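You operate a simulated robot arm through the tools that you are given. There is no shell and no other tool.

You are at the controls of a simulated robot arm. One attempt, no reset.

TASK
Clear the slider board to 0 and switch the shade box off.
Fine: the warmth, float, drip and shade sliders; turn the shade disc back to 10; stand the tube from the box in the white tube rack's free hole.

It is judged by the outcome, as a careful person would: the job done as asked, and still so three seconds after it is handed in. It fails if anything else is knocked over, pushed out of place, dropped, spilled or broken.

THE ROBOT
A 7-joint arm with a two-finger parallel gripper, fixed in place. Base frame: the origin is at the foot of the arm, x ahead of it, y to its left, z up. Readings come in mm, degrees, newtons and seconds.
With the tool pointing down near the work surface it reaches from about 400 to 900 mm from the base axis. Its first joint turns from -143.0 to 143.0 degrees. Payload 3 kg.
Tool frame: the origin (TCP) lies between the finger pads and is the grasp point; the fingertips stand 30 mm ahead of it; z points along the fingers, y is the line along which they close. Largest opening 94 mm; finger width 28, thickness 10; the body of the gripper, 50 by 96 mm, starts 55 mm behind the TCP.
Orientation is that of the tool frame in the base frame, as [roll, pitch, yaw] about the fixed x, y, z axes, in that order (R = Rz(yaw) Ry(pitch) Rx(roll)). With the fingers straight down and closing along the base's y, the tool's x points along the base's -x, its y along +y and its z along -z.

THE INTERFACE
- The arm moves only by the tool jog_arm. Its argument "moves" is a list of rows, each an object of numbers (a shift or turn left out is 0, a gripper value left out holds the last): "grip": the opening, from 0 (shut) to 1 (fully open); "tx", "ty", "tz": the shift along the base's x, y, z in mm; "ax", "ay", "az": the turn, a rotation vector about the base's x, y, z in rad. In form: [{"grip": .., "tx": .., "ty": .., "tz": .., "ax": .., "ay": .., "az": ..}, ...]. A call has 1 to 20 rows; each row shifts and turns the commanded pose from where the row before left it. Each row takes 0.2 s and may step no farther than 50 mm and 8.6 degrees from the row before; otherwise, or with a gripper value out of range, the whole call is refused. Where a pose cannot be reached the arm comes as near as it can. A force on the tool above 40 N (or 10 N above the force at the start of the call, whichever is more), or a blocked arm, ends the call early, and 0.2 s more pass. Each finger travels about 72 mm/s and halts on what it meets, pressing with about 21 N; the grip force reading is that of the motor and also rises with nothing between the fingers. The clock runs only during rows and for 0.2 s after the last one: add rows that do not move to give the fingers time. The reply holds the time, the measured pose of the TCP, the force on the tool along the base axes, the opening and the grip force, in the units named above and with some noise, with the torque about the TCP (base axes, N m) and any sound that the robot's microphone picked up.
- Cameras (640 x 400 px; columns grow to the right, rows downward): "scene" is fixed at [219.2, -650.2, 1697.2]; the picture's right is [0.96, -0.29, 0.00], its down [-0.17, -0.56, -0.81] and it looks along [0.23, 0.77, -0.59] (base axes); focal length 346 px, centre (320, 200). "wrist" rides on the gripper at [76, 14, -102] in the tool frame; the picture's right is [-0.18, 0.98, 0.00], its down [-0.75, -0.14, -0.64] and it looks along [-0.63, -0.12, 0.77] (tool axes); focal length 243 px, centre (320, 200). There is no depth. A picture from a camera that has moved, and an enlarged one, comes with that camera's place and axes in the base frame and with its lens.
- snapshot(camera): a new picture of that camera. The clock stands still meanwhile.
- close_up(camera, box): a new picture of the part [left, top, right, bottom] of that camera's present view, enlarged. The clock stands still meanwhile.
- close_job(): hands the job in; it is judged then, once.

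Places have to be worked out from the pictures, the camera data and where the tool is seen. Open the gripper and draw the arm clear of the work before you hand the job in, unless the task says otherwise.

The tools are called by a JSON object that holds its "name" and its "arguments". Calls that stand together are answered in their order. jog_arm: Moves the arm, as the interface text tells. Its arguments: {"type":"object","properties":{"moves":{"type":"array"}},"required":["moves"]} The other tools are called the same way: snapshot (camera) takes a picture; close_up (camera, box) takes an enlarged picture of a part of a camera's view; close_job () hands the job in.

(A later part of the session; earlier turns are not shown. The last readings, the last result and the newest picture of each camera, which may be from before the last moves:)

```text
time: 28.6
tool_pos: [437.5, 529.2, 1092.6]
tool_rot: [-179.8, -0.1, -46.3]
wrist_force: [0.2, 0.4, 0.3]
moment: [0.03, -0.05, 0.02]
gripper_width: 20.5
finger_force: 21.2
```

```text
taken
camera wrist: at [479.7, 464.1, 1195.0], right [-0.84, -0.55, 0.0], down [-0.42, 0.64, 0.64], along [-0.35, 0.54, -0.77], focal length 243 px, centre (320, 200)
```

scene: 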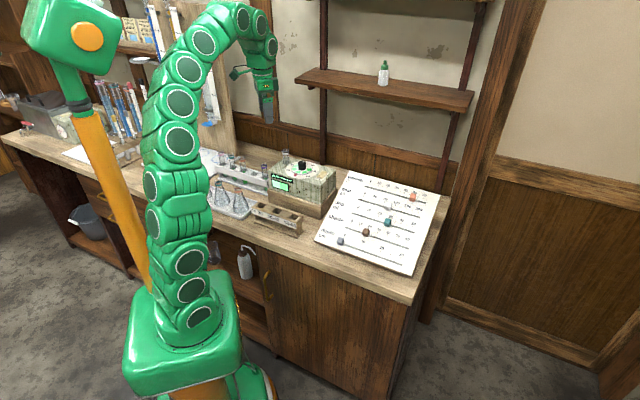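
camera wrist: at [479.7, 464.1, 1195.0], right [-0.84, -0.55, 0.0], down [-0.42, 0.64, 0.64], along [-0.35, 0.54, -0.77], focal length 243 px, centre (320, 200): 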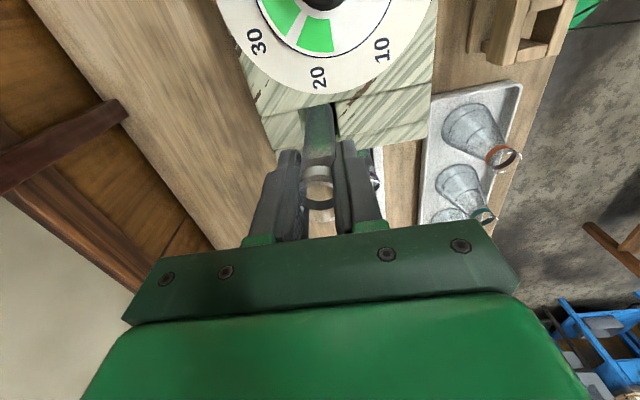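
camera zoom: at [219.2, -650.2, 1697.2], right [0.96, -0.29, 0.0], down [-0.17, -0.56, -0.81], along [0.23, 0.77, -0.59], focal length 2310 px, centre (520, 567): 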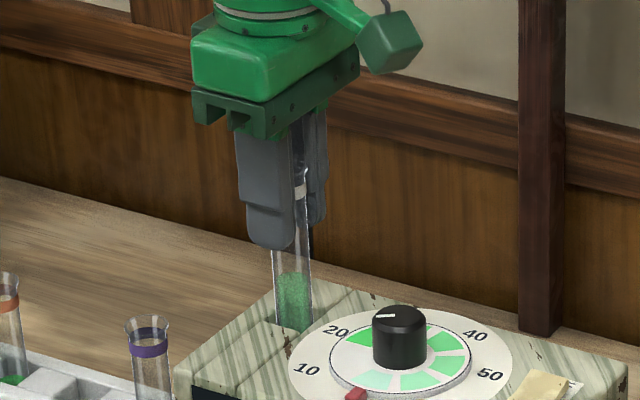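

The tube follows upright, with its green liquid inside. I lift another 90 mm to clear the box and the other tubes.

{"name": "jog_arm", "arguments": {"moves": [{"tz": 20}, {"tz": 20}, {"tz": 20}, {"tz": 20}, {"tz": 15}, {}]}}

{"name": "close_up", "arguments": {"camera": "scene", "box": [250, 85, 330, 165]}}

{"name": "close_up", "arguments": {"camera": "wrist", "box": [240, 50, 420, 240]}}

```text
time: 30.0
tool_pos: [437.2, 530.2, 1187.8]
tool_rot: [-179.8, 0.0, -46.2]
wrist_force: [-0.1, 0.9, -0.6]
moment: [-0.01, 0.02, -0.01]
gripper_width: 20.5
finger_force: 21.4
```

```text
5.00 times, centred on (290, 125) of scene
camera zoom: at [219.2, -650.2, 1697.2], right [0.96, -0.29, 0.0], down [-0.17, -0.56, -0.81], along [0.23, 0.77, -0.59], focal length 1733 px, centre (470, 575)
```

zoom: 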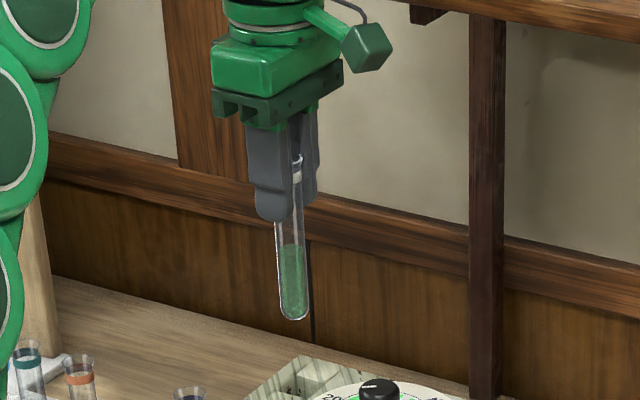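

```text
2.11 times, centred on (330, 145) of wrist
camera zoom: at [479.2, 464.5, 1289.7], right [-0.84, -0.55, 0.0], down [-0.42, 0.64, 0.64], along [-0.35, 0.54, -0.77], focal length 511 px, centre (299, 316)
```

zoom: 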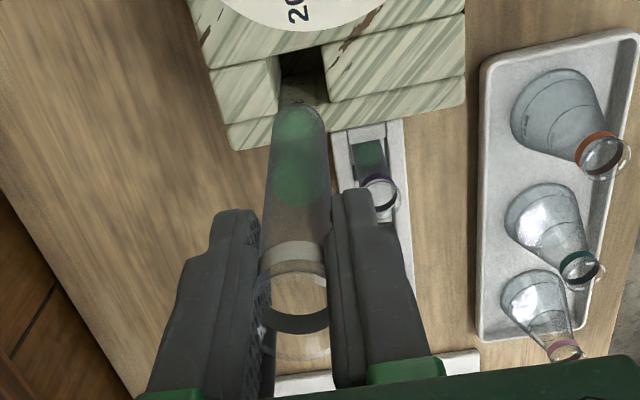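

The tube is about 130 mm long, its bottom now at z ≈ 1073, clear of the other rims (≈1000). I carry it over to above the free hole at about (316, 600).

{"name": "jog_arm", "arguments": {"moves": [{"tx": -20, "ty": 11.6}, {"tx": -30, "ty": 17.4}, {"tx": -30, "ty": 17.4}, {"tx": -25, "ty": 14.5}, {"tx": -16, "ty": 9.4}, {}, {}]}}

{"name": "close_up", "arguments": {"camera": "wrist", "box": [250, 30, 390, 150]}}

{"name": "close_up", "arguments": {"camera": "scene", "box": [220, 100, 310, 195]}}

```text
time: 31.6
tool_pos: [316.4, 600.6, 1186.6]
tool_rot: [-179.8, 0.0, -46.2]
wrist_force: [0.3, -0.1, 0.2]
moment: [-0.04, -0.03, -0.01]
gripper_width: 20.4
finger_force: 21.2
```

```text
3.33 times, centred on (320, 90) of wrist
camera zoom: at [357.5, 534.9, 1289.6], right [-0.84, -0.55, 0.0], down [-0.42, 0.64, 0.64], along [-0.35, 0.54, -0.77], focal length 809 px, centre (320, 567)
```

zoom: 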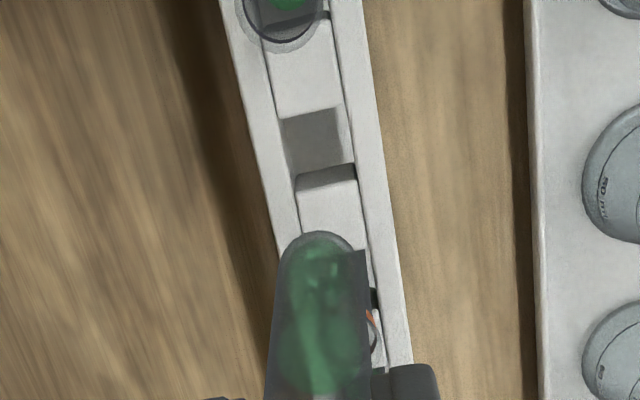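

```text
4.21 times, centred on (265, 148) of scene
camera zoom: at [219.2, -650.2, 1697.2], right [0.96, -0.29, 0.0], down [-0.17, -0.56, -0.81], along [0.23, 0.77, -0.59], focal length 1459 px, centre (552, 421)
```

zoom: 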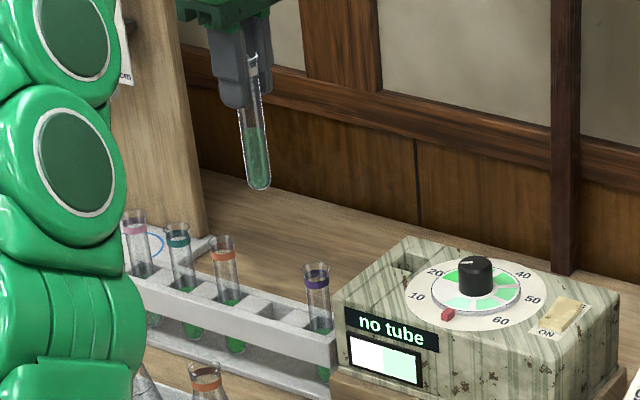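

The display now says "no tube". The free hole is within ~2 mm of beneath the TCP; I zoom in further to measure tube bottom against the hole.

{"name": "close_up", "arguments": {"camera": "wrist", "box": [285, 50, 355, 110]}}

{"name": "close_up", "arguments": {"camera": "wrist", "box": [270, 90, 370, 220]}}

```text
6.67 times, centred on (320, 80) of wrist
camera zoom: at [357.5, 534.9, 1289.6], right [-0.84, -0.55, 0.0], down [-0.42, 0.64, 0.64], along [-0.35, 0.54, -0.77], focal length 1618 px, centre (320, 1000)
```

zoom: 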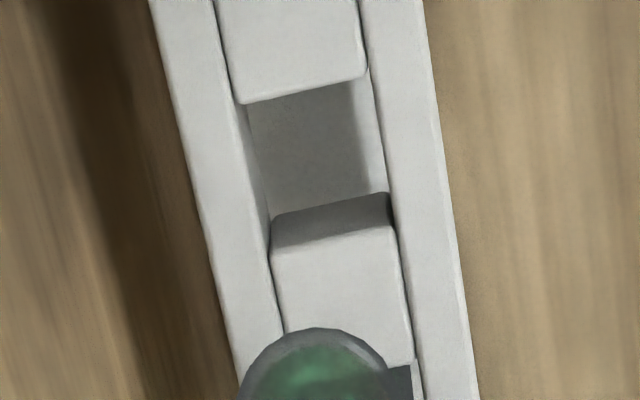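

```text
3.08 times, centred on (320, 155) of wrist
camera zoom: at [357.5, 534.9, 1289.6], right [-0.84, -0.55, 0.0], down [-0.42, 0.64, 0.64], along [-0.35, 0.54, -0.77], focal length 746 px, centre (320, 338)
```

zoom: 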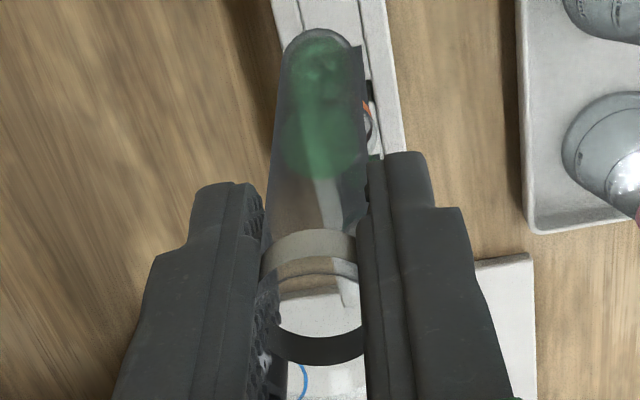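

Hole centre is within ~1 mm of the TCP axis and the tube bottom about +2 mm in tool x. I nudge 1 mm and lower until the tube bottom is just above the rack top, then check again.

{"name": "jog_arm", "arguments": {"moves": [{"tx": -0.7, "ty": 0.7, "tz": -25}, {"tz": -25}, {"tz": -25}, {"tz": -20}, {"tz": -13}, {}, {}]}}

{"name": "close_up", "arguments": {"camera": "wrist", "box": [270, 50, 370, 150]}}

{"name": "close_up", "arguments": {"camera": "scene", "box": [230, 130, 290, 190]}}

```text
time: 33.2
tool_pos: [315.2, 602.7, 1080.1]
tool_rot: [-179.8, 0.1, -46.2]
wrist_force: [-0.5, -0.2, -0.2]
moment: [-0.02, -0.03, 0.01]
gripper_width: 20.6
finger_force: 20.6
```

```text
4.00 times, centred on (320, 100) of wrist
camera zoom: at [357.4, 535.3, 1182.3], right [-0.84, -0.55, 0.0], down [-0.42, 0.64, 0.64], along [-0.35, 0.54, -0.77], focal length 970 px, centre (320, 600)
```

zoom: 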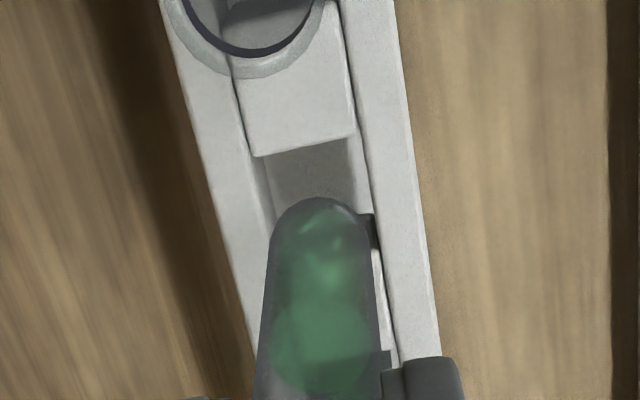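

```text
6.67 times, centred on (260, 160) of scene
camera zoom: at [219.2, -650.2, 1697.2], right [0.96, -0.29, 0.0], down [-0.17, -0.56, -0.81], along [0.23, 0.77, -0.59], focal length 2310 px, centre (720, 467)
```

zoom: 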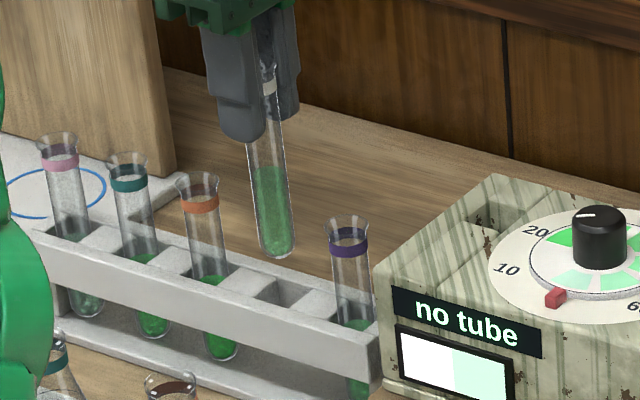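

Both views show the tube nearly over the hole. I zoom the scene view more for the side offset.

{"name": "close_up", "arguments": {"camera": "scene", "box": [248, 155, 278, 185]}}

{"name": "close_up", "arguments": {"camera": "wrist", "box": [295, 75, 345, 115]}}

```text
13.33 times, centred on (263, 170) of scene
camera zoom: at [219.2, -650.2, 1697.2], right [0.96, -0.29, 0.0], down [-0.17, -0.56, -0.81], along [0.23, 0.77, -0.59], focal length 4620 px, centre (1080, 600)
```

zoom: 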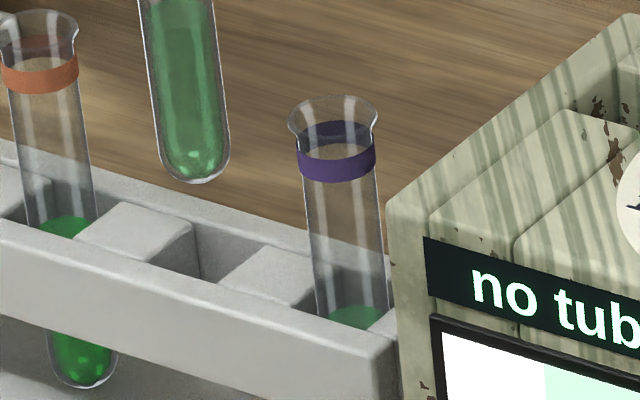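

```text
10.00 times, centred on (320, 95) of wrist
camera zoom: at [357.4, 535.3, 1182.3], right [-0.84, -0.55, 0.0], down [-0.42, 0.64, 0.64], along [-0.35, 0.54, -0.77], focal length 2426 px, centre (320, 1250)
```

zoom: 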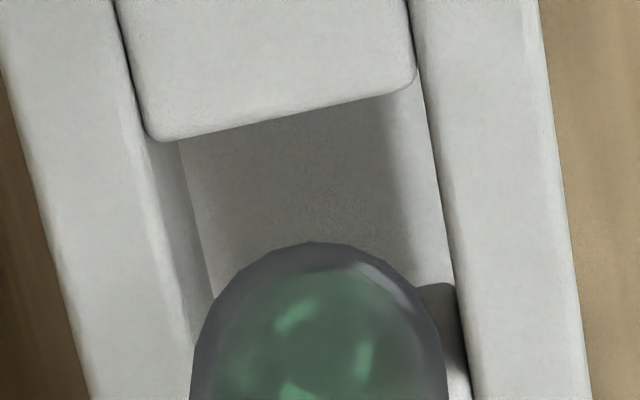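

The tube is about 1.3 mm off in tool y, otherwise aligned. I correct that and lower 35 mm so the tip enters the hole, then check.

{"name": "jog_arm", "arguments": {"moves": [{"tx": 0.9, "ty": 0.8}, {"tz": -10}, {"tz": -10}, {"tz": -8}, {"tz": -8}, {}]}}

{"name": "close_up", "arguments": {"camera": "wrist", "box": [280, 65, 360, 135]}}

{"name": "close_up", "arguments": {"camera": "scene", "box": [243, 150, 283, 190]}}

```text
time: 34.6
tool_pos: [317.0, 602.9, 1043.6]
tool_rot: [-179.8, 0.0, -46.2]
wrist_force: [0.7, 0.5, -1.0]
moment: [0.01, -0.03, 0.0]
gripper_width: 20.2
finger_force: 21.3
```

```text
5.71 times, centred on (320, 100) of wrist
camera zoom: at [358.9, 536.5, 1146.1], right [-0.84, -0.55, 0.0], down [-0.42, 0.64, 0.64], along [-0.35, 0.54, -0.77], focal length 1386 px, centre (320, 771)
```

zoom: 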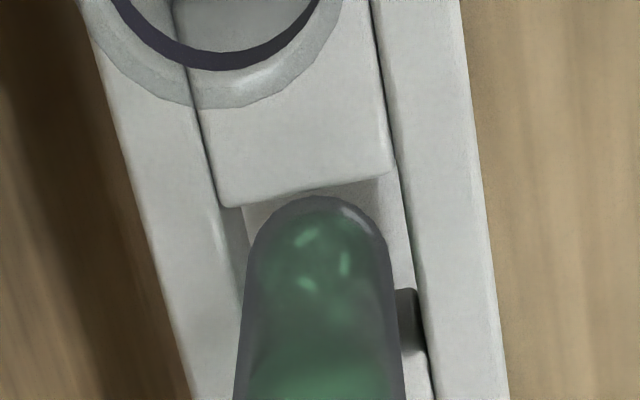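

```text
10.00 times, centred on (263, 170) of scene
camera zoom: at [219.2, -650.2, 1697.2], right [0.96, -0.29, 0.0], down [-0.17, -0.56, -0.81], along [0.23, 0.77, -0.59], focal length 3465 px, centre (890, 500)
```

zoom: 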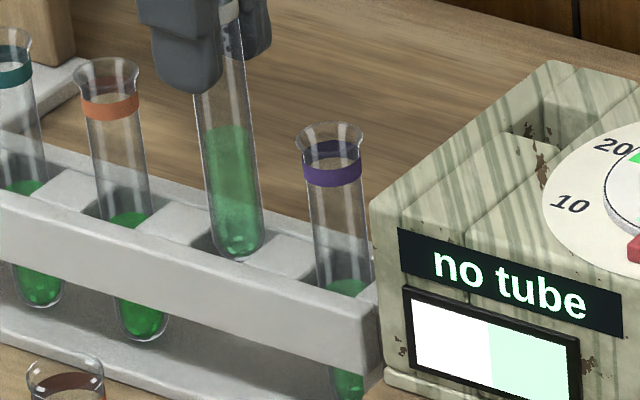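

The tip is in the hole with no contact force. I keep lowering in small steps.

{"name": "jog_arm", "arguments": {"moves": [{"tz": -7}, {"tz": -7}, {"tz": -7}, {}]}}

{"name": "close_up", "arguments": {"camera": "wrist", "box": [270, 65, 370, 165]}}

{"name": "close_up", "arguments": {"camera": "scene", "box": [243, 150, 283, 190]}}

```text
time: 35.6
tool_pos: [316.6, 602.0, 1022.5]
tool_rot: [-179.8, -0.1, -46.2]
wrist_force: [-1.1, 0.6, -0.9]
moment: [0.09, 0.1, -0.01]
gripper_width: 20.4
finger_force: 20.9
```

```text
4.00 times, centred on (320, 115) of wrist
camera zoom: at [358.7, 536.4, 1125.0], right [-0.84, -0.55, 0.0], down [-0.42, 0.64, 0.64], along [-0.35, 0.54, -0.77], focal length 970 px, centre (320, 540)
```

zoom: 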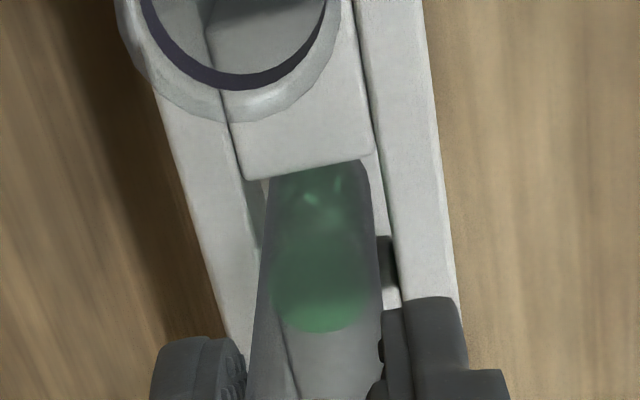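

```text
10.00 times, centred on (263, 170) of scene
camera zoom: at [219.2, -650.2, 1697.2], right [0.96, -0.29, 0.0], down [-0.17, -0.56, -0.81], along [0.23, 0.77, -0.59], focal length 3465 px, centre (890, 500)
```

zoom: 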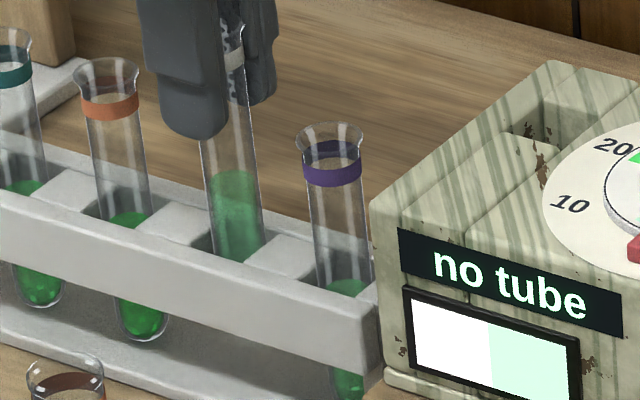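

The tube is properly in the hole. Matching the neighbours' rims calls for ~37 mm more; I lower 30 mm first.

{"name": "jog_arm", "arguments": {"moves": [{"tz": -8}, {"tz": -8}, {"tz": -7}, {"tz": -7}, {}]}}

{"name": "close_up", "arguments": {"camera": "scene", "box": [243, 150, 283, 190]}}

{"name": "close_up", "arguments": {"camera": "wrist", "box": [250, 65, 390, 205]}}

```text
time: 36.8
tool_pos: [316.5, 602.1, 993.0]
tool_rot: [-179.9, 0.1, -46.2]
wrist_force: [-0.8, 0.4, -0.3]
moment: [0.05, 0.05, -0.04]
gripper_width: 20.5
finger_force: 21.1
```

```text
10.00 times, centred on (263, 170) of scene
camera zoom: at [219.2, -650.2, 1697.2], right [0.96, -0.29, 0.0], down [-0.17, -0.56, -0.81], along [0.23, 0.77, -0.59], focal length 3465 px, centre (890, 500)
```

zoom: 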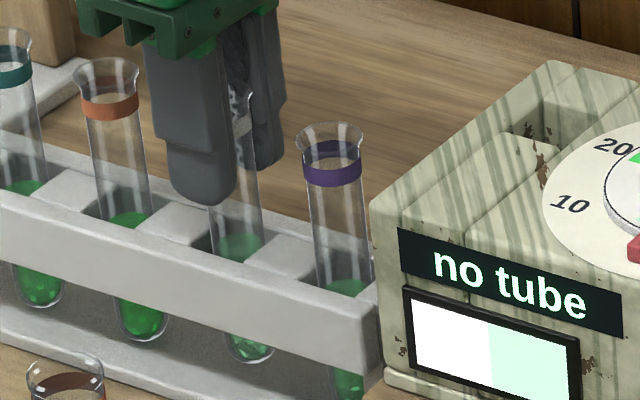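

```text
2.86 times, centred on (320, 135) of wrist
camera zoom: at [358.5, 536.0, 1094.9], right [-0.84, -0.55, 0.0], down [-0.42, 0.64, 0.64], along [-0.35, 0.54, -0.77], focal length 693 px, centre (320, 386)
```

zoom: 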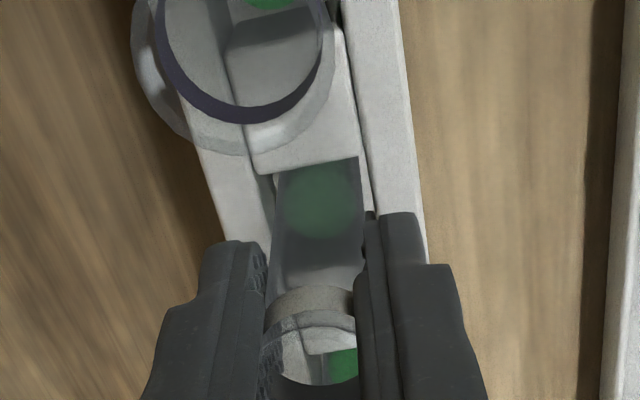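

The tube's bottom is almost level with its neighbours'. I lower in 2 mm steps watching the force.

{"name": "jog_arm", "arguments": {"moves": [{"tz": -2}, {"tz": -2}, {}]}}

{"name": "jog_arm", "arguments": {"moves": [{"tz": -1.5}, {}]}}

```text
time: 37.6
tool_pos: [317.5, 602.3, 988.3]
tool_rot: [-179.7, 0.0, -46.2]
wrist_force: [0.2, 1.5, 0.1]
moment: [-0.03, 0.03, 0.0]
gripper_width: 20.2
finger_force: 21.3
```

```text
time: 38.2
tool_pos: [317.8, 602.9, 986.6]
tool_rot: [-179.7, 0.0, -46.2]
wrist_force: [-0.9, 2.2, -0.5]
moment: [0.09, 0.0, 0.0]
gripper_width: 20.3
finger_force: 21.3
```

{"name": "jog_arm", "arguments": {"moves": [{"tz": -1.5}, {}]}}

{"name": "jog_arm", "arguments": {"moves": [{"tz": -1.5}, {}]}}

{"name": "close_up", "arguments": {"camera": "scene", "box": [243, 155, 283, 195]}}

```text
time: 38.8
tool_pos: [316.5, 602.4, 985.4]
tool_rot: [-179.8, 0.0, -46.2]
wrist_force: [0.1, -0.4, -0.7]
moment: [0.01, 0.05, 0.0]
gripper_width: 20.1
finger_force: 20.8
```

```text
time: 39.4
tool_pos: [317.5, 602.6, 984.6]
tool_rot: [-179.8, 0.0, -46.2]
wrist_force: [-0.6, 0.6, 11.5]
moment: [0.03, 0.11, -0.02]
gripper_width: 20.7
finger_force: 21.3
```

```text
10.00 times, centred on (263, 175) of scene
camera zoom: at [219.2, -650.2, 1697.2], right [0.96, -0.29, 0.0], down [-0.17, -0.56, -0.81], along [0.23, 0.77, -0.59], focal length 3465 px, centre (890, 450)
```

zoom: 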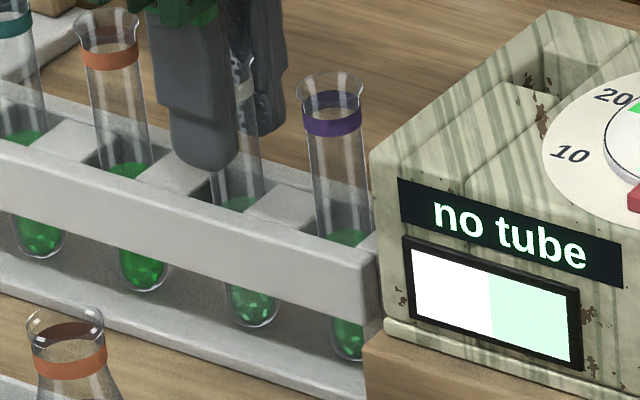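

The tube has touched down (11.5 N upward). I ease up half a millimetre and open the fingers gradually.

{"name": "jog_arm", "arguments": {"moves": [{"tz": 0.6}, {"grip": 0.26}, {}, {"grip": 0.36}, {}, {"grip": 0.48}, {}, {}]}}

{"name": "close_up", "arguments": {"camera": "scene", "box": [243, 155, 283, 195]}}

{"name": "close_up", "arguments": {"camera": "wrist", "box": [230, 65, 410, 245]}}

```text
time: 41.2
tool_pos: [316.5, 602.4, 984.6]
tool_rot: [-179.8, 0.0, -46.3]
wrist_force: [0.4, 0.4, 1.0]
moment: [0.03, 0.04, -0.01]
gripper_width: 45.2
finger_force: 0.0
```

```text
10.00 times, centred on (263, 175) of scene
camera zoom: at [219.2, -650.2, 1697.2], right [0.96, -0.29, 0.0], down [-0.17, -0.56, -0.81], along [0.23, 0.77, -0.59], focal length 3465 px, centre (890, 450)
```

zoom: 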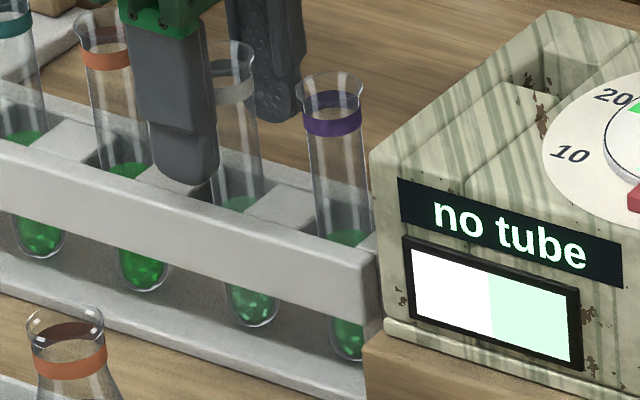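

```text
2.22 times, centred on (320, 155) of wrist
camera zoom: at [358.7, 536.3, 1087.1], right [-0.84, -0.55, 0.0], down [-0.42, 0.64, 0.64], along [-0.35, 0.54, -0.77], focal length 539 px, centre (320, 300)
```

zoom: 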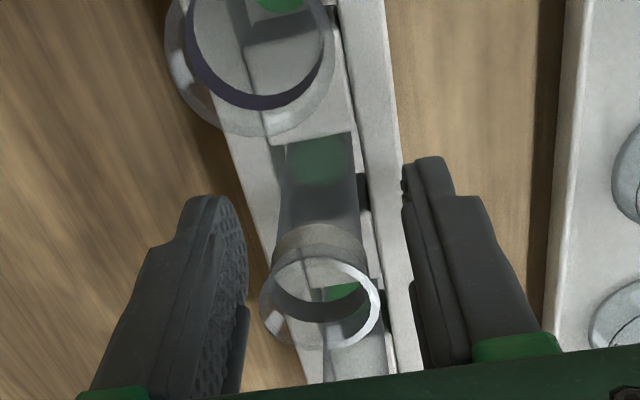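

The tube stands in the free hole, level with its neighbours. I raise the hand straight up well clear and confirm.

{"name": "jog_arm", "arguments": {"moves": [{"tz": 10}, {"tz": 20}, {"tz": 30}, {"tz": 40}, {"tz": 45}, {"tz": 45}, {}]}}

{"name": "close_up", "arguments": {"camera": "scene", "box": [225, 135, 345, 205]}}

{"name": "snapshot", "arguments": {"camera": "wrist"}}

```text
time: 42.8
tool_pos: [318.7, 600.6, 1174.7]
tool_rot: [-179.8, 0.0, -46.2]
wrist_force: [0.9, 0.4, 0.9]
moment: [0.01, -0.02, -0.01]
gripper_width: 44.8
finger_force: 0.2
```

```text
5.33 times, centred on (285, 170) of scene
camera zoom: at [219.2, -650.2, 1697.2], right [0.96, -0.29, 0.0], down [-0.17, -0.56, -0.81], along [0.23, 0.77, -0.59], focal length 1848 px, centre (507, 360)
```

zoom: 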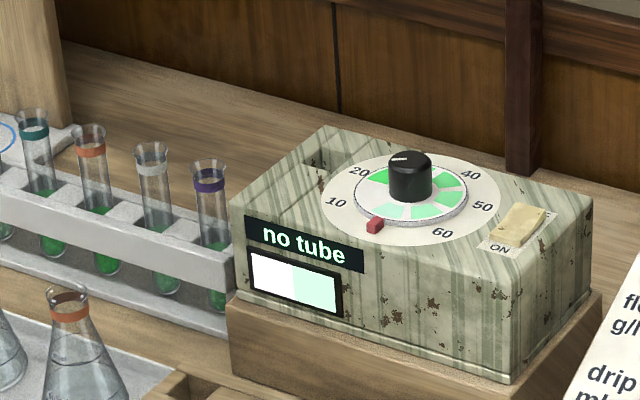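

```text
taken
camera wrist: at [359.3, 535.9, 1277.6], right [-0.84, -0.55, 0.0], down [-0.42, 0.64, 0.64], along [-0.35, 0.54, -0.77], focal length 243 px, centre (320, 200)
```

wrist: 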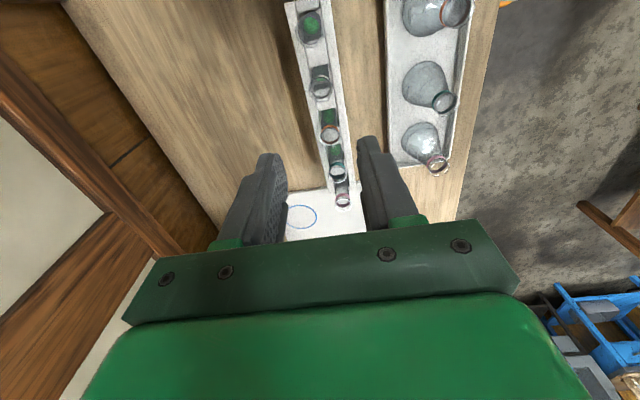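

The tube stands in the rack and the knob still shows 10. Now the switch: the OFF end of the rocker is near (550, 400, 1020). I move above it with the fingers shut and the hand turned for a narrow contact.

{"name": "jog_arm", "arguments": {"moves": [{"tx": 21, "ty": -18.3, "az": -0.1428}, {"tx": 21, "ty": -18.3, "az": -0.1428}, {"tx": 21, "ty": -18.3, "az": -0.1428}, {"tx": 21, "ty": -18.3, "az": -0.1428}, {"tx": 21, "ty": -18.3, "az": -0.1428}, {"tx": 21, "ty": -18.3, "az": -0.1428}, {"tx": 21, "ty": -18.3, "tz": -10, "az": -0.1428}, {"tx": 21, "ty": -18.3, "tz": -15, "az": -0.1428}, {"tx": 21, "ty": -18.3, "tz": -15, "az": -0.1428, "grip": 0.0}, {"tx": 21, "ty": -18.3, "tz": -15, "az": -0.1428}, {"tx": 21, "ty": -18.3, "az": -0.1428}, {}, {}]}}

{"name": "snapshot", "arguments": {"camera": "wrist"}}

{"name": "close_up", "arguments": {"camera": "scene", "box": [290, 120, 360, 190]}}

```text
time: 45.6
tool_pos: [547.5, 399.9, 1119.7]
tool_rot: [-179.8, 0.0, -136.1]
wrist_force: [0.3, -1.0, 0.4]
moment: [-0.02, -0.01, -0.01]
gripper_width: 0.1
finger_force: 21.0
```

```text
taken
camera wrist: at [481.8, 357.3, 1222.5], right [-0.55, 0.84, 0.0], down [0.64, 0.42, 0.64], along [0.54, 0.35, -0.77], focal length 243 px, centre (320, 200)
```

wrist: 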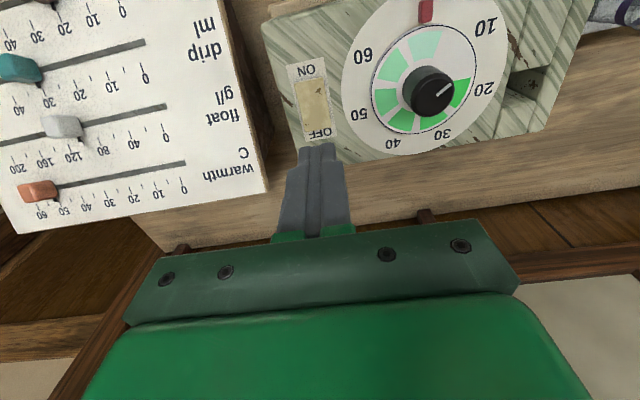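

```text
5.71 times, centred on (325, 155) of scene
camera zoom: at [219.2, -650.2, 1697.2], right [0.96, -0.29, 0.0], down [-0.17, -0.56, -0.81], along [0.23, 0.77, -0.59], focal length 1980 px, centre (291, 457)
```

zoom: 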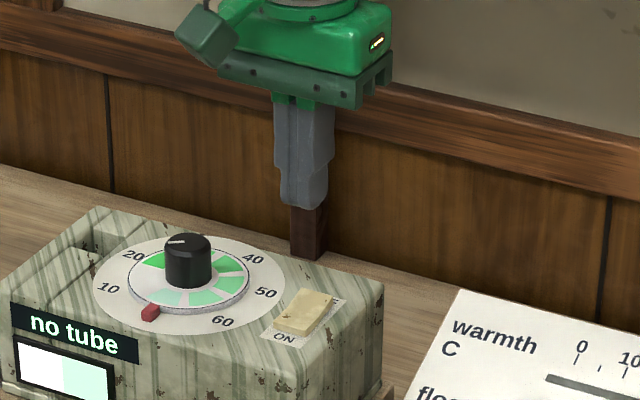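

{"name": "close_up", "arguments": {"camera": "wrist", "box": [270, 50, 370, 170]}}

```text
3.33 times, centred on (320, 110) of wrist
camera zoom: at [481.8, 357.3, 1222.5], right [-0.55, 0.84, 0.0], down [0.64, 0.42, 0.64], along [0.54, 0.35, -0.77], focal length 809 px, centre (320, 500)
```

zoom: 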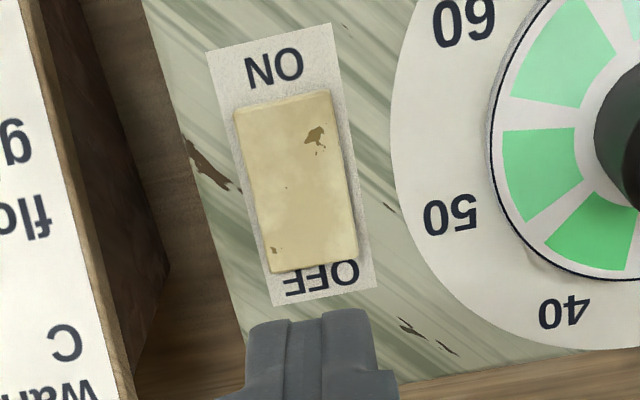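

The rocker's OFF end lies about 10 mm beyond the TCP with a ~3.5 mm sideways offset. I shift over it, go down to just above, then press in small steps.

{"name": "jog_arm", "arguments": {"moves": [{"tx": 4.6, "ty": -0.4, "tz": -20}, {"tz": -20}, {"tz": -15}, {}]}}

{"name": "jog_arm", "arguments": {"moves": [{"tz": -3}, {"tz": -3}, {}]}}

{"name": "close_up", "arguments": {"camera": "scene", "box": [300, 140, 350, 190]}}

{"name": "close_up", "arguments": {"camera": "wrist", "box": [270, 70, 370, 190]}}

```text
time: 46.6
tool_pos: [551.3, 401.2, 1063.6]
tool_rot: [-179.8, 0.0, -136.3]
wrist_force: [0.6, -0.1, -0.1]
moment: [-0.02, 0.0, 0.0]
gripper_width: 0.1
finger_force: 21.3
```

```text
time: 47.4
tool_pos: [551.8, 399.7, 1058.7]
tool_rot: [-179.8, 0.0, -136.1]
wrist_force: [0.3, 0.5, 0.0]
moment: [-0.01, -0.01, 0.05]
gripper_width: 0.0
finger_force: 21.3
```

```text
8.00 times, centred on (325, 165) of scene
camera zoom: at [219.2, -650.2, 1697.2], right [0.96, -0.29, 0.0], down [-0.17, -0.56, -0.81], along [0.23, 0.77, -0.59], focal length 2772 px, centre (280, 480)
```

zoom: 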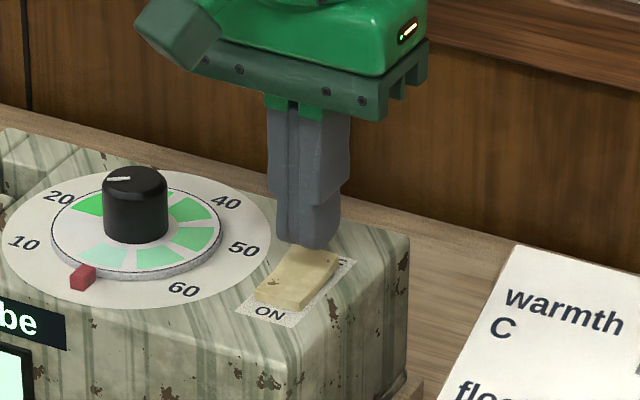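

```text
3.33 times, centred on (320, 130) of wrist
camera zoom: at [487.2, 357.5, 1161.0], right [-0.55, 0.84, 0.0], down [0.64, 0.42, 0.64], along [0.54, 0.35, -0.77], focal length 809 px, centre (320, 433)
```

zoom: 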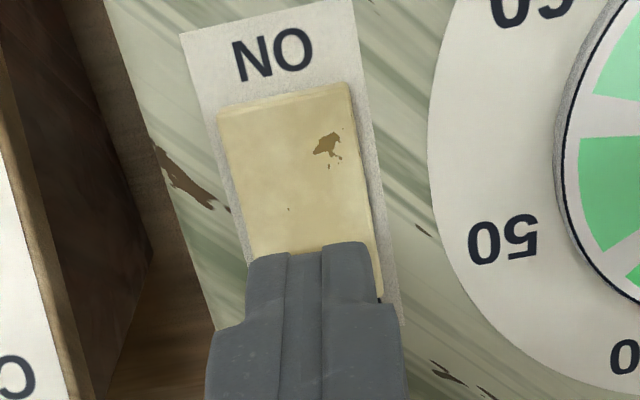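

Tip is centred over the OFF half, about a centimetre above. I press down in small steps.

{"name": "jog_arm", "arguments": {"moves": [{"tz": -2}, {"tz": -2}, {"tz": -2}, {}]}}

{"name": "jog_arm", "arguments": {"moves": [{"tz": -2}, {"tz": -2}, {}]}}

{"name": "close_up", "arguments": {"camera": "scene", "box": [270, 140, 350, 190]}}

```text
time: 48.4
tool_pos: [552.8, 400.5, 1052.3]
tool_rot: [-179.8, 0.0, -136.1]
wrist_force: [0.0, -0.2, 0.0]
moment: [-0.04, -0.05, 0.02]
gripper_width: 0.0
finger_force: 20.6
```

```text
time: 49.2
tool_pos: [553.2, 400.0, 1049.3]
tool_rot: [-179.9, 0.1, -136.1]
wrist_force: [1.5, -0.3, 8.2]
moment: [0.04, 0.06, 0.04]
gripper_width: 0.0
finger_force: 20.7
```

```text
8.00 times, centred on (310, 165) of scene
camera zoom: at [219.2, -650.2, 1697.2], right [0.96, -0.29, 0.0], down [-0.17, -0.56, -0.81], along [0.23, 0.77, -0.59], focal length 2772 px, centre (400, 480)
```

zoom: 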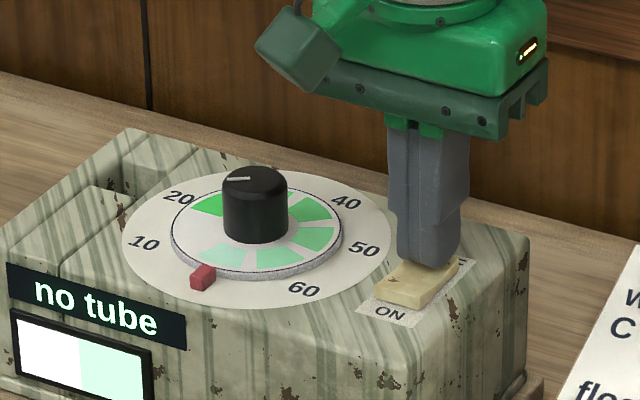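

Contact at about tip z 1019 with 8 N. I keep pressing in 1 mm steps and watch the display and the microphone.

{"name": "jog_arm", "arguments": {"moves": [{"tz": -1}, {"tz": -1}, {}]}}

{"name": "jog_arm", "arguments": {"moves": [{"tz": -1}, {"tz": -1}, {}]}}

{"name": "close_up", "arguments": {"camera": "scene", "box": [270, 140, 350, 190]}}

```text
time: 49.8
tool_pos: [552.8, 401.3, 1049.5]
tool_rot: [-179.8, 0.3, -136.1]
wrist_force: [-0.9, -0.5, 14.1]
moment: [-0.22, 0.16, 0.03]
gripper_width: 0.1
finger_force: 21.1
stopped in row 3: the force on the tool passed its limit at 42 N (the readings are from after the stop); the commanded pose is now the measured one
```

```text
time: 50.4
tool_pos: [553.6, 401.6, 1050.2]
tool_rot: [-179.6, 0.5, -136.0]
wrist_force: [-0.4, 0.2, 11.0]
moment: [-0.14, 0.14, 0.03]
gripper_width: 0.1
finger_force: 21.3
stopped in row 2: the force on the tool passed its limit at 44 N (the readings are from after the stop); the commanded pose is now the measured one
```

```text
8.00 times, centred on (310, 165) of scene
camera zoom: at [219.2, -650.2, 1697.2], right [0.96, -0.29, 0.0], down [-0.17, -0.56, -0.81], along [0.23, 0.77, -0.59], focal length 2772 px, centre (400, 480)
```

zoom: 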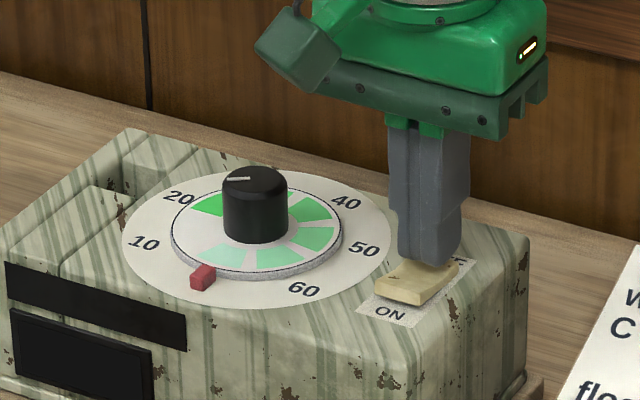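

The display has gone dark: the box is off. I raise off the switch and check that it stays off.

{"name": "jog_arm", "arguments": {"moves": [{"tz": 10}, {"tz": 30}, {"tz": 40}, {"tz": 40}, {}]}}

{"name": "close_up", "arguments": {"camera": "scene", "box": [225, 135, 345, 205]}}

{"name": "snapshot", "arguments": {"camera": "wrist"}}

```text
time: 51.6
tool_pos: [553.4, 402.2, 1169.5]
tool_rot: [-179.6, 0.6, -136.0]
wrist_force: [1.1, 0.6, -0.7]
moment: [-0.02, 0.01, -0.03]
gripper_width: 0.0
finger_force: 20.7
```

```text
5.33 times, centred on (285, 170) of scene
camera zoom: at [219.2, -650.2, 1697.2], right [0.96, -0.29, 0.0], down [-0.17, -0.56, -0.81], along [0.23, 0.77, -0.59], focal length 1848 px, centre (507, 360)
```

zoom: 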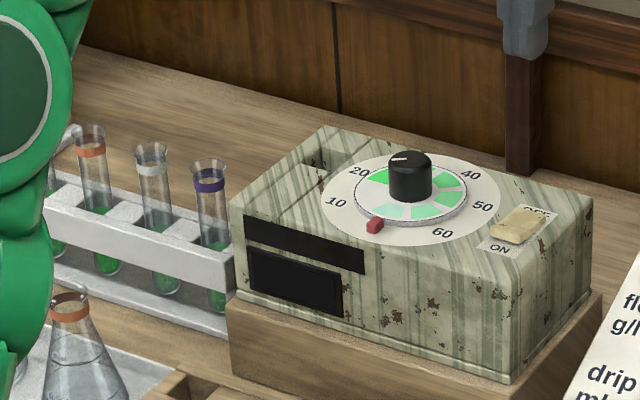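

```text
taken
camera wrist: at [486.1, 358.2, 1271.8], right [-0.55, 0.84, 0.0], down [0.64, 0.42, 0.65], along [0.54, 0.35, -0.76], focal length 243 px, centre (320, 200)
```

wrist: 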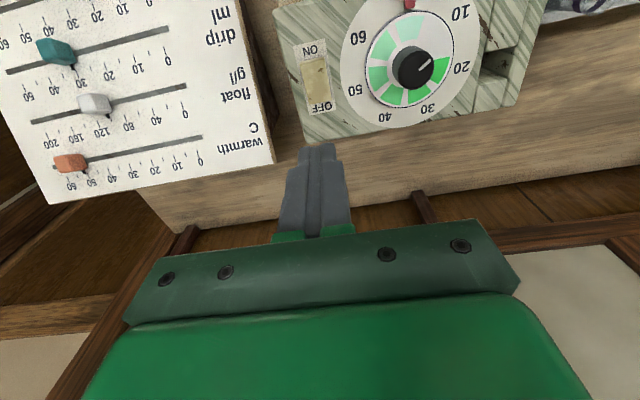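

The switch reads OFF and the screen stays dark. Now the sliders: I move back over the board for a good view of its slots and pegs, squaring the hand to the slots.

{"name": "jog_arm", "arguments": {"moves": [{"tx": -4, "ty": -41, "tz": 3, "ax": -0.0023, "ay": 0.0124, "az": 0.052}, {"tx": -4, "ty": -41, "tz": 3}, {"tx": -4, "ty": -41, "tz": 3}, {"tx": -4, "ty": -41, "tz": 3}, {"tx": -4, "ty": -41, "tz": 3}, {"tx": -4, "ty": -41, "tz": 3}, {"tx": -4, "ty": -41, "tz": 3}, {"tx": -4, "ty": -41, "tz": 3}, {"tx": -4, "ty": -41, "tz": 3}, {}, {}]}}

{"name": "snapshot", "arguments": {"camera": "wrist"}}

{"name": "snapshot", "arguments": {"camera": "scene"}}

```text
time: 54.0
tool_pos: [517.2, 30.8, 1196.6]
tool_rot: [179.9, -0.2, -133.3]
wrist_force: [-0.4, 0.2, 0.5]
moment: [-0.02, -0.01, -0.03]
gripper_width: 0.0
finger_force: 20.8
```

```text
taken
camera wrist: at [454.4, -15.1, 1299.1], right [-0.59, 0.81, 0.0], down [0.62, 0.45, 0.64], along [0.51, 0.38, -0.77], focal length 243 px, centre (320, 200)
```

wrist: 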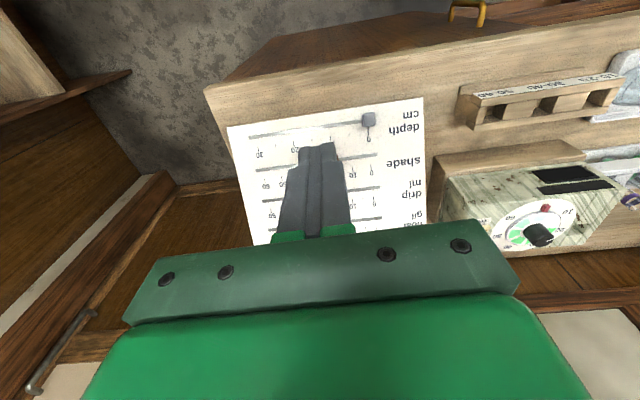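

```text
taken
```

scene: 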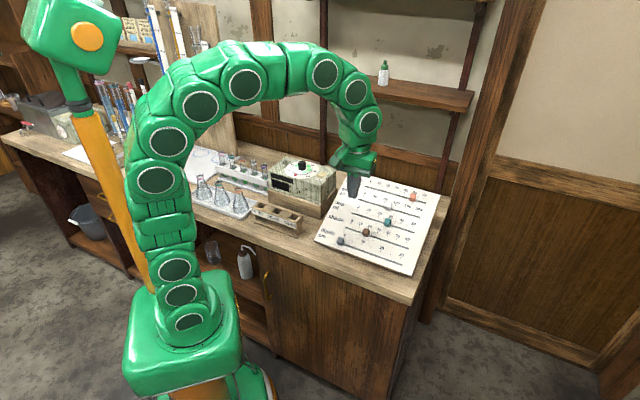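

The hand hides the upper board from here. I shift so that the board lies in the free upper half of the wrist picture.

{"name": "jog_arm", "arguments": {"moves": [{"tx": 35, "ty": 26, "tz": 10}, {"tx": 35, "ty": 26, "tz": 10}, {"tx": 35, "ty": 26, "tz": 10}, {"tx": 35, "ty": 26, "tz": 10}, {"tx": 15, "ty": 11}, {}, {}]}}

{"name": "snapshot", "arguments": {"camera": "wrist"}}

{"name": "close_up", "arguments": {"camera": "scene", "box": [310, 165, 450, 280]}}

```text
time: 55.6
tool_pos: [671.9, 146.3, 1237.3]
tool_rot: [179.8, -0.1, -133.1]
wrist_force: [0.2, 0.2, 0.4]
moment: [0.01, 0.02, -0.01]
gripper_width: 0.0
finger_force: 20.8
```

```text
taken
camera wrist: at [609.0, 99.5, 1339.2], right [-0.59, 0.81, 0.0], down [0.62, 0.45, 0.64], along [0.51, 0.38, -0.77], focal length 243 px, centre (320, 200)
```

wrist: 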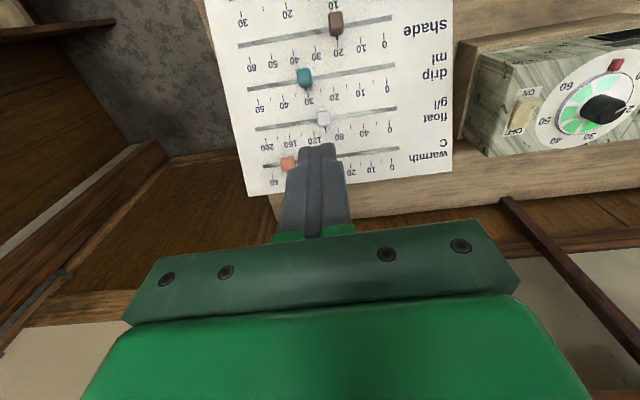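

```text
3.48 times, centred on (380, 222) of scene
camera zoom: at [219.2, -650.2, 1697.2], right [0.96, -0.29, 0.0], down [-0.17, -0.56, -0.81], along [0.23, 0.77, -0.59], focal length 1205 px, centre (111, 122)
```

zoom: 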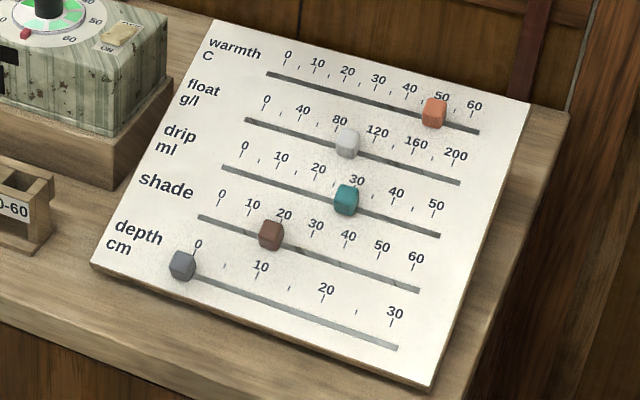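

{"name": "close_up", "arguments": {"camera": "wrist", "box": [200, 0, 460, 190]}}

{"name": "close_up", "arguments": {"camera": "scene", "box": [325, 205, 405, 265]}}

```text
2.11 times, centred on (330, 95) of wrist
camera zoom: at [609.0, 99.5, 1339.2], right [-0.59, 0.81, 0.0], down [0.62, 0.45, 0.64], along [0.51, 0.38, -0.77], focal length 511 px, centre (299, 421)
```

zoom: 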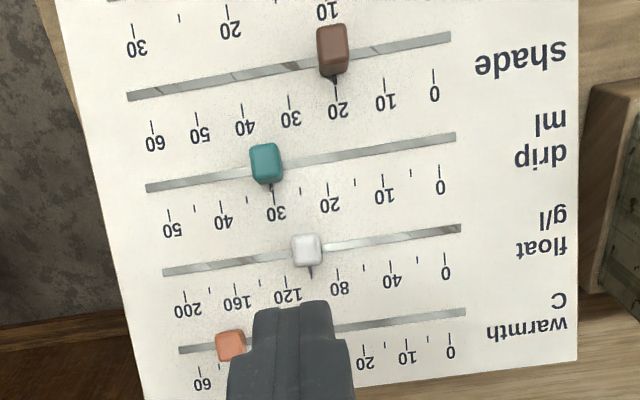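

```text
6.67 times, centred on (365, 235) of scene
camera zoom: at [219.2, -650.2, 1697.2], right [0.96, -0.29, 0.0], down [-0.17, -0.56, -0.81], along [0.23, 0.77, -0.59], focal length 2310 px, centre (20, -33)
```

zoom: 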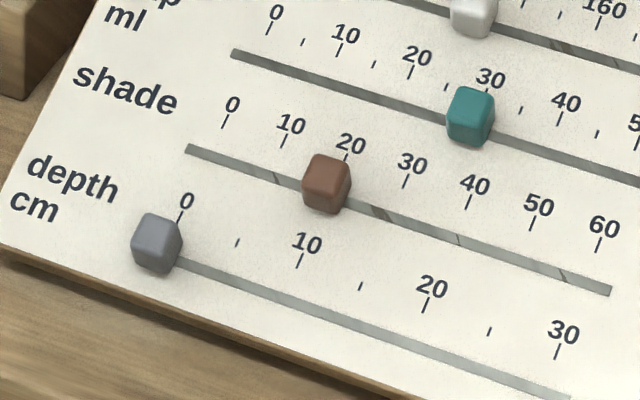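

From this view: slots run along (0.707, -0.707), the board tilts ≈24.5°, and pegs read shade 20, drip 30, float ~100, warmth ~50. I tilt the hand square to the board and come down near the high side of the shade peg.

{"name": "jog_arm", "arguments": {"moves": [{"ax": 0.1008, "ay": -0.1008, "az": -0.033, "tz": -20}, {"ax": 0.1008, "ay": -0.1008, "tz": -20, "tx": -10, "ty": -10}, {"ax": 0.1008, "ay": -0.1008, "tz": -20, "tx": -10, "ty": -10}, {"tx": -10, "ty": -10, "tz": -35}, {"tx": -10, "ty": -10, "tz": -35}, {"tx": -10, "ty": -10, "tz": -35}, {"tx": -4.5, "ty": -5.7, "tz": -30}, {}, {}]}}

{"name": "snapshot", "arguments": {"camera": "wrist"}}

{"name": "close_up", "arguments": {"camera": "scene", "box": [310, 165, 450, 280]}}

```text
time: 57.6
tool_pos: [617.3, 91.7, 1041.6]
tool_rot: [-180.0, 24.3, -135.2]
wrist_force: [-0.1, -0.1, -0.7]
moment: [0.0, 0.0, 0.02]
gripper_width: 0.2
finger_force: 20.9
```

```text
taken
camera wrist: at [528.3, 21.5, 1103.0], right [-0.58, 0.81, 0.08], down [0.4, 0.2, 0.9], along [0.71, 0.55, -0.44], focal length 243 px, centre (320, 200)
```

wrist: 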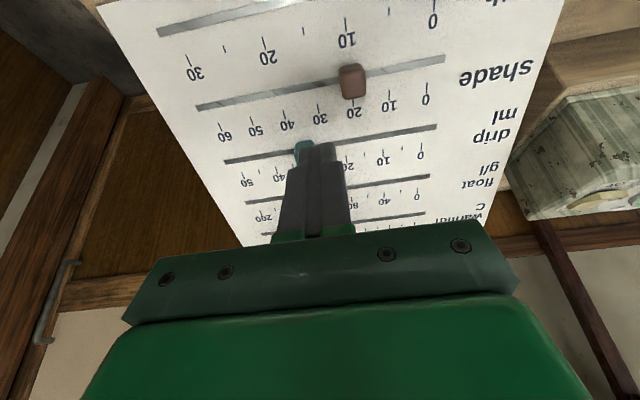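

```text
3.48 times, centred on (380, 222) of scene
camera zoom: at [219.2, -650.2, 1697.2], right [0.96, -0.29, 0.0], down [-0.17, -0.56, -0.81], along [0.23, 0.77, -0.59], focal length 1205 px, centre (111, 122)
```

zoom: 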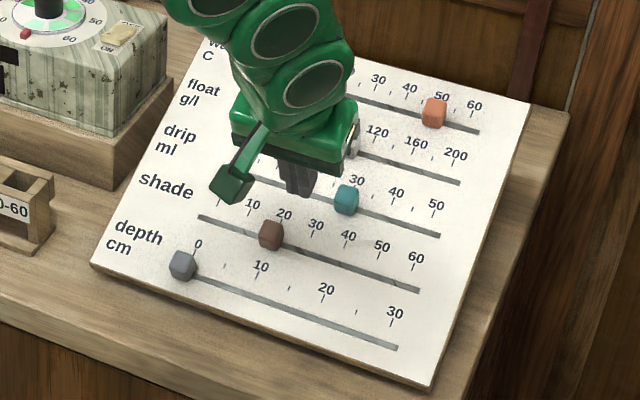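

Geometry agrees: the tool is square to the board, the surface ~125 mm ahead of the TCP, and the shade peg 31 mm to the zero side. I move onto the slot line and down to ~25 mm above the board.

{"name": "jog_arm", "arguments": {"moves": [{"tx": -13.1, "ty": -13.1, "tz": -8.4}, {"tx": 10.3, "ty": 10.3, "tz": -31.9}, {"tx": 10.3, "ty": 10.3, "tz": -31.9}, {}]}}

{"name": "snapshot", "arguments": {"camera": "wrist"}}

{"name": "close_up", "arguments": {"camera": "scene", "box": [320, 180, 420, 270]}}

```text
time: 58.6
tool_pos: [625.3, 99.8, 969.8]
tool_rot: [-180.0, 24.4, -135.1]
wrist_force: [-1.1, 0.3, 0.9]
moment: [0.01, -0.03, 0.03]
gripper_width: 0.0
finger_force: 21.1
```

```text
taken
camera wrist: at [536.3, 29.3, 1031.6], right [-0.58, 0.81, 0.08], down [0.4, 0.2, 0.9], along [0.71, 0.55, -0.44], focal length 243 px, centre (320, 200)
```

wrist: 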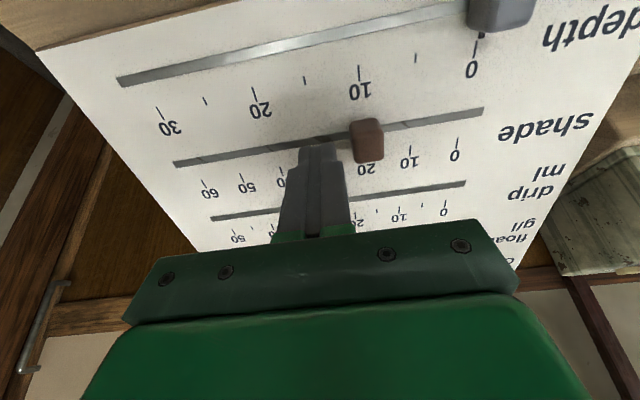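

```text
4.44 times, centred on (370, 225) of scene
camera zoom: at [219.2, -650.2, 1697.2], right [0.96, -0.29, 0.0], down [-0.17, -0.56, -0.81], along [0.23, 0.77, -0.59], focal length 1540 px, centre (98, 89)
```

zoom: 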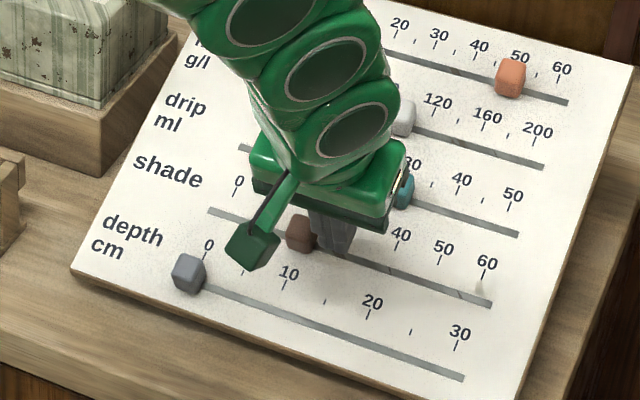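

Aligned on the slot with the peg beside the fingers. I lower ~19 mm more so the tips are ~6 mm above the board, then check.

{"name": "jog_arm", "arguments": {"moves": [{"tx": 2.8, "ty": 2.8, "tz": -8.65}, {"tx": 2.8, "ty": 2.8, "tz": -8.65}, {}]}}

{"name": "close_up", "arguments": {"camera": "wrist", "box": [240, 80, 500, 230]}}

{"name": "close_up", "arguments": {"camera": "scene", "box": [345, 205, 395, 245]}}

```text
time: 59.4
tool_pos: [630.3, 104.3, 952.0]
tool_rot: [179.9, 24.3, -135.0]
wrist_force: [-0.4, -0.4, 0.2]
moment: [0.01, 0.01, 0.0]
gripper_width: 0.0
finger_force: 21.6
```

```text
2.46 times, centred on (370, 155) of wrist
camera zoom: at [541.4, 34.7, 1013.9], right [-0.58, 0.81, 0.08], down [0.4, 0.2, 0.9], along [0.71, 0.55, -0.44], focal length 597 px, centre (197, 311)
```

zoom: 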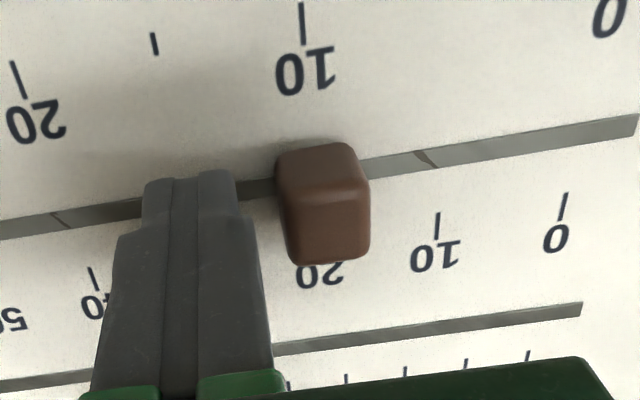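

```text
10.00 times, centred on (370, 225) of scene
camera zoom: at [219.2, -650.2, 1697.2], right [0.96, -0.29, 0.0], down [-0.17, -0.56, -0.81], along [0.23, 0.77, -0.59], focal length 3465 px, centre (-180, -50)
```

zoom: 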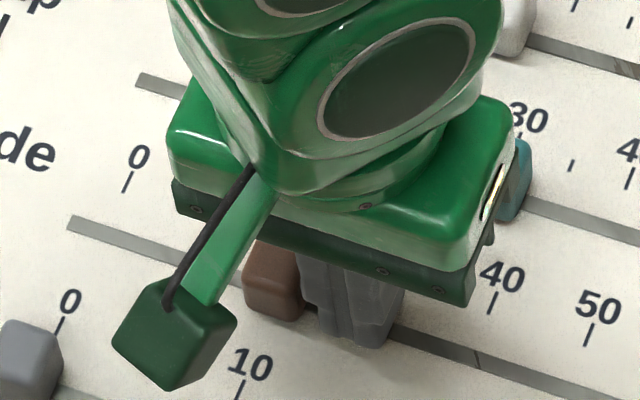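

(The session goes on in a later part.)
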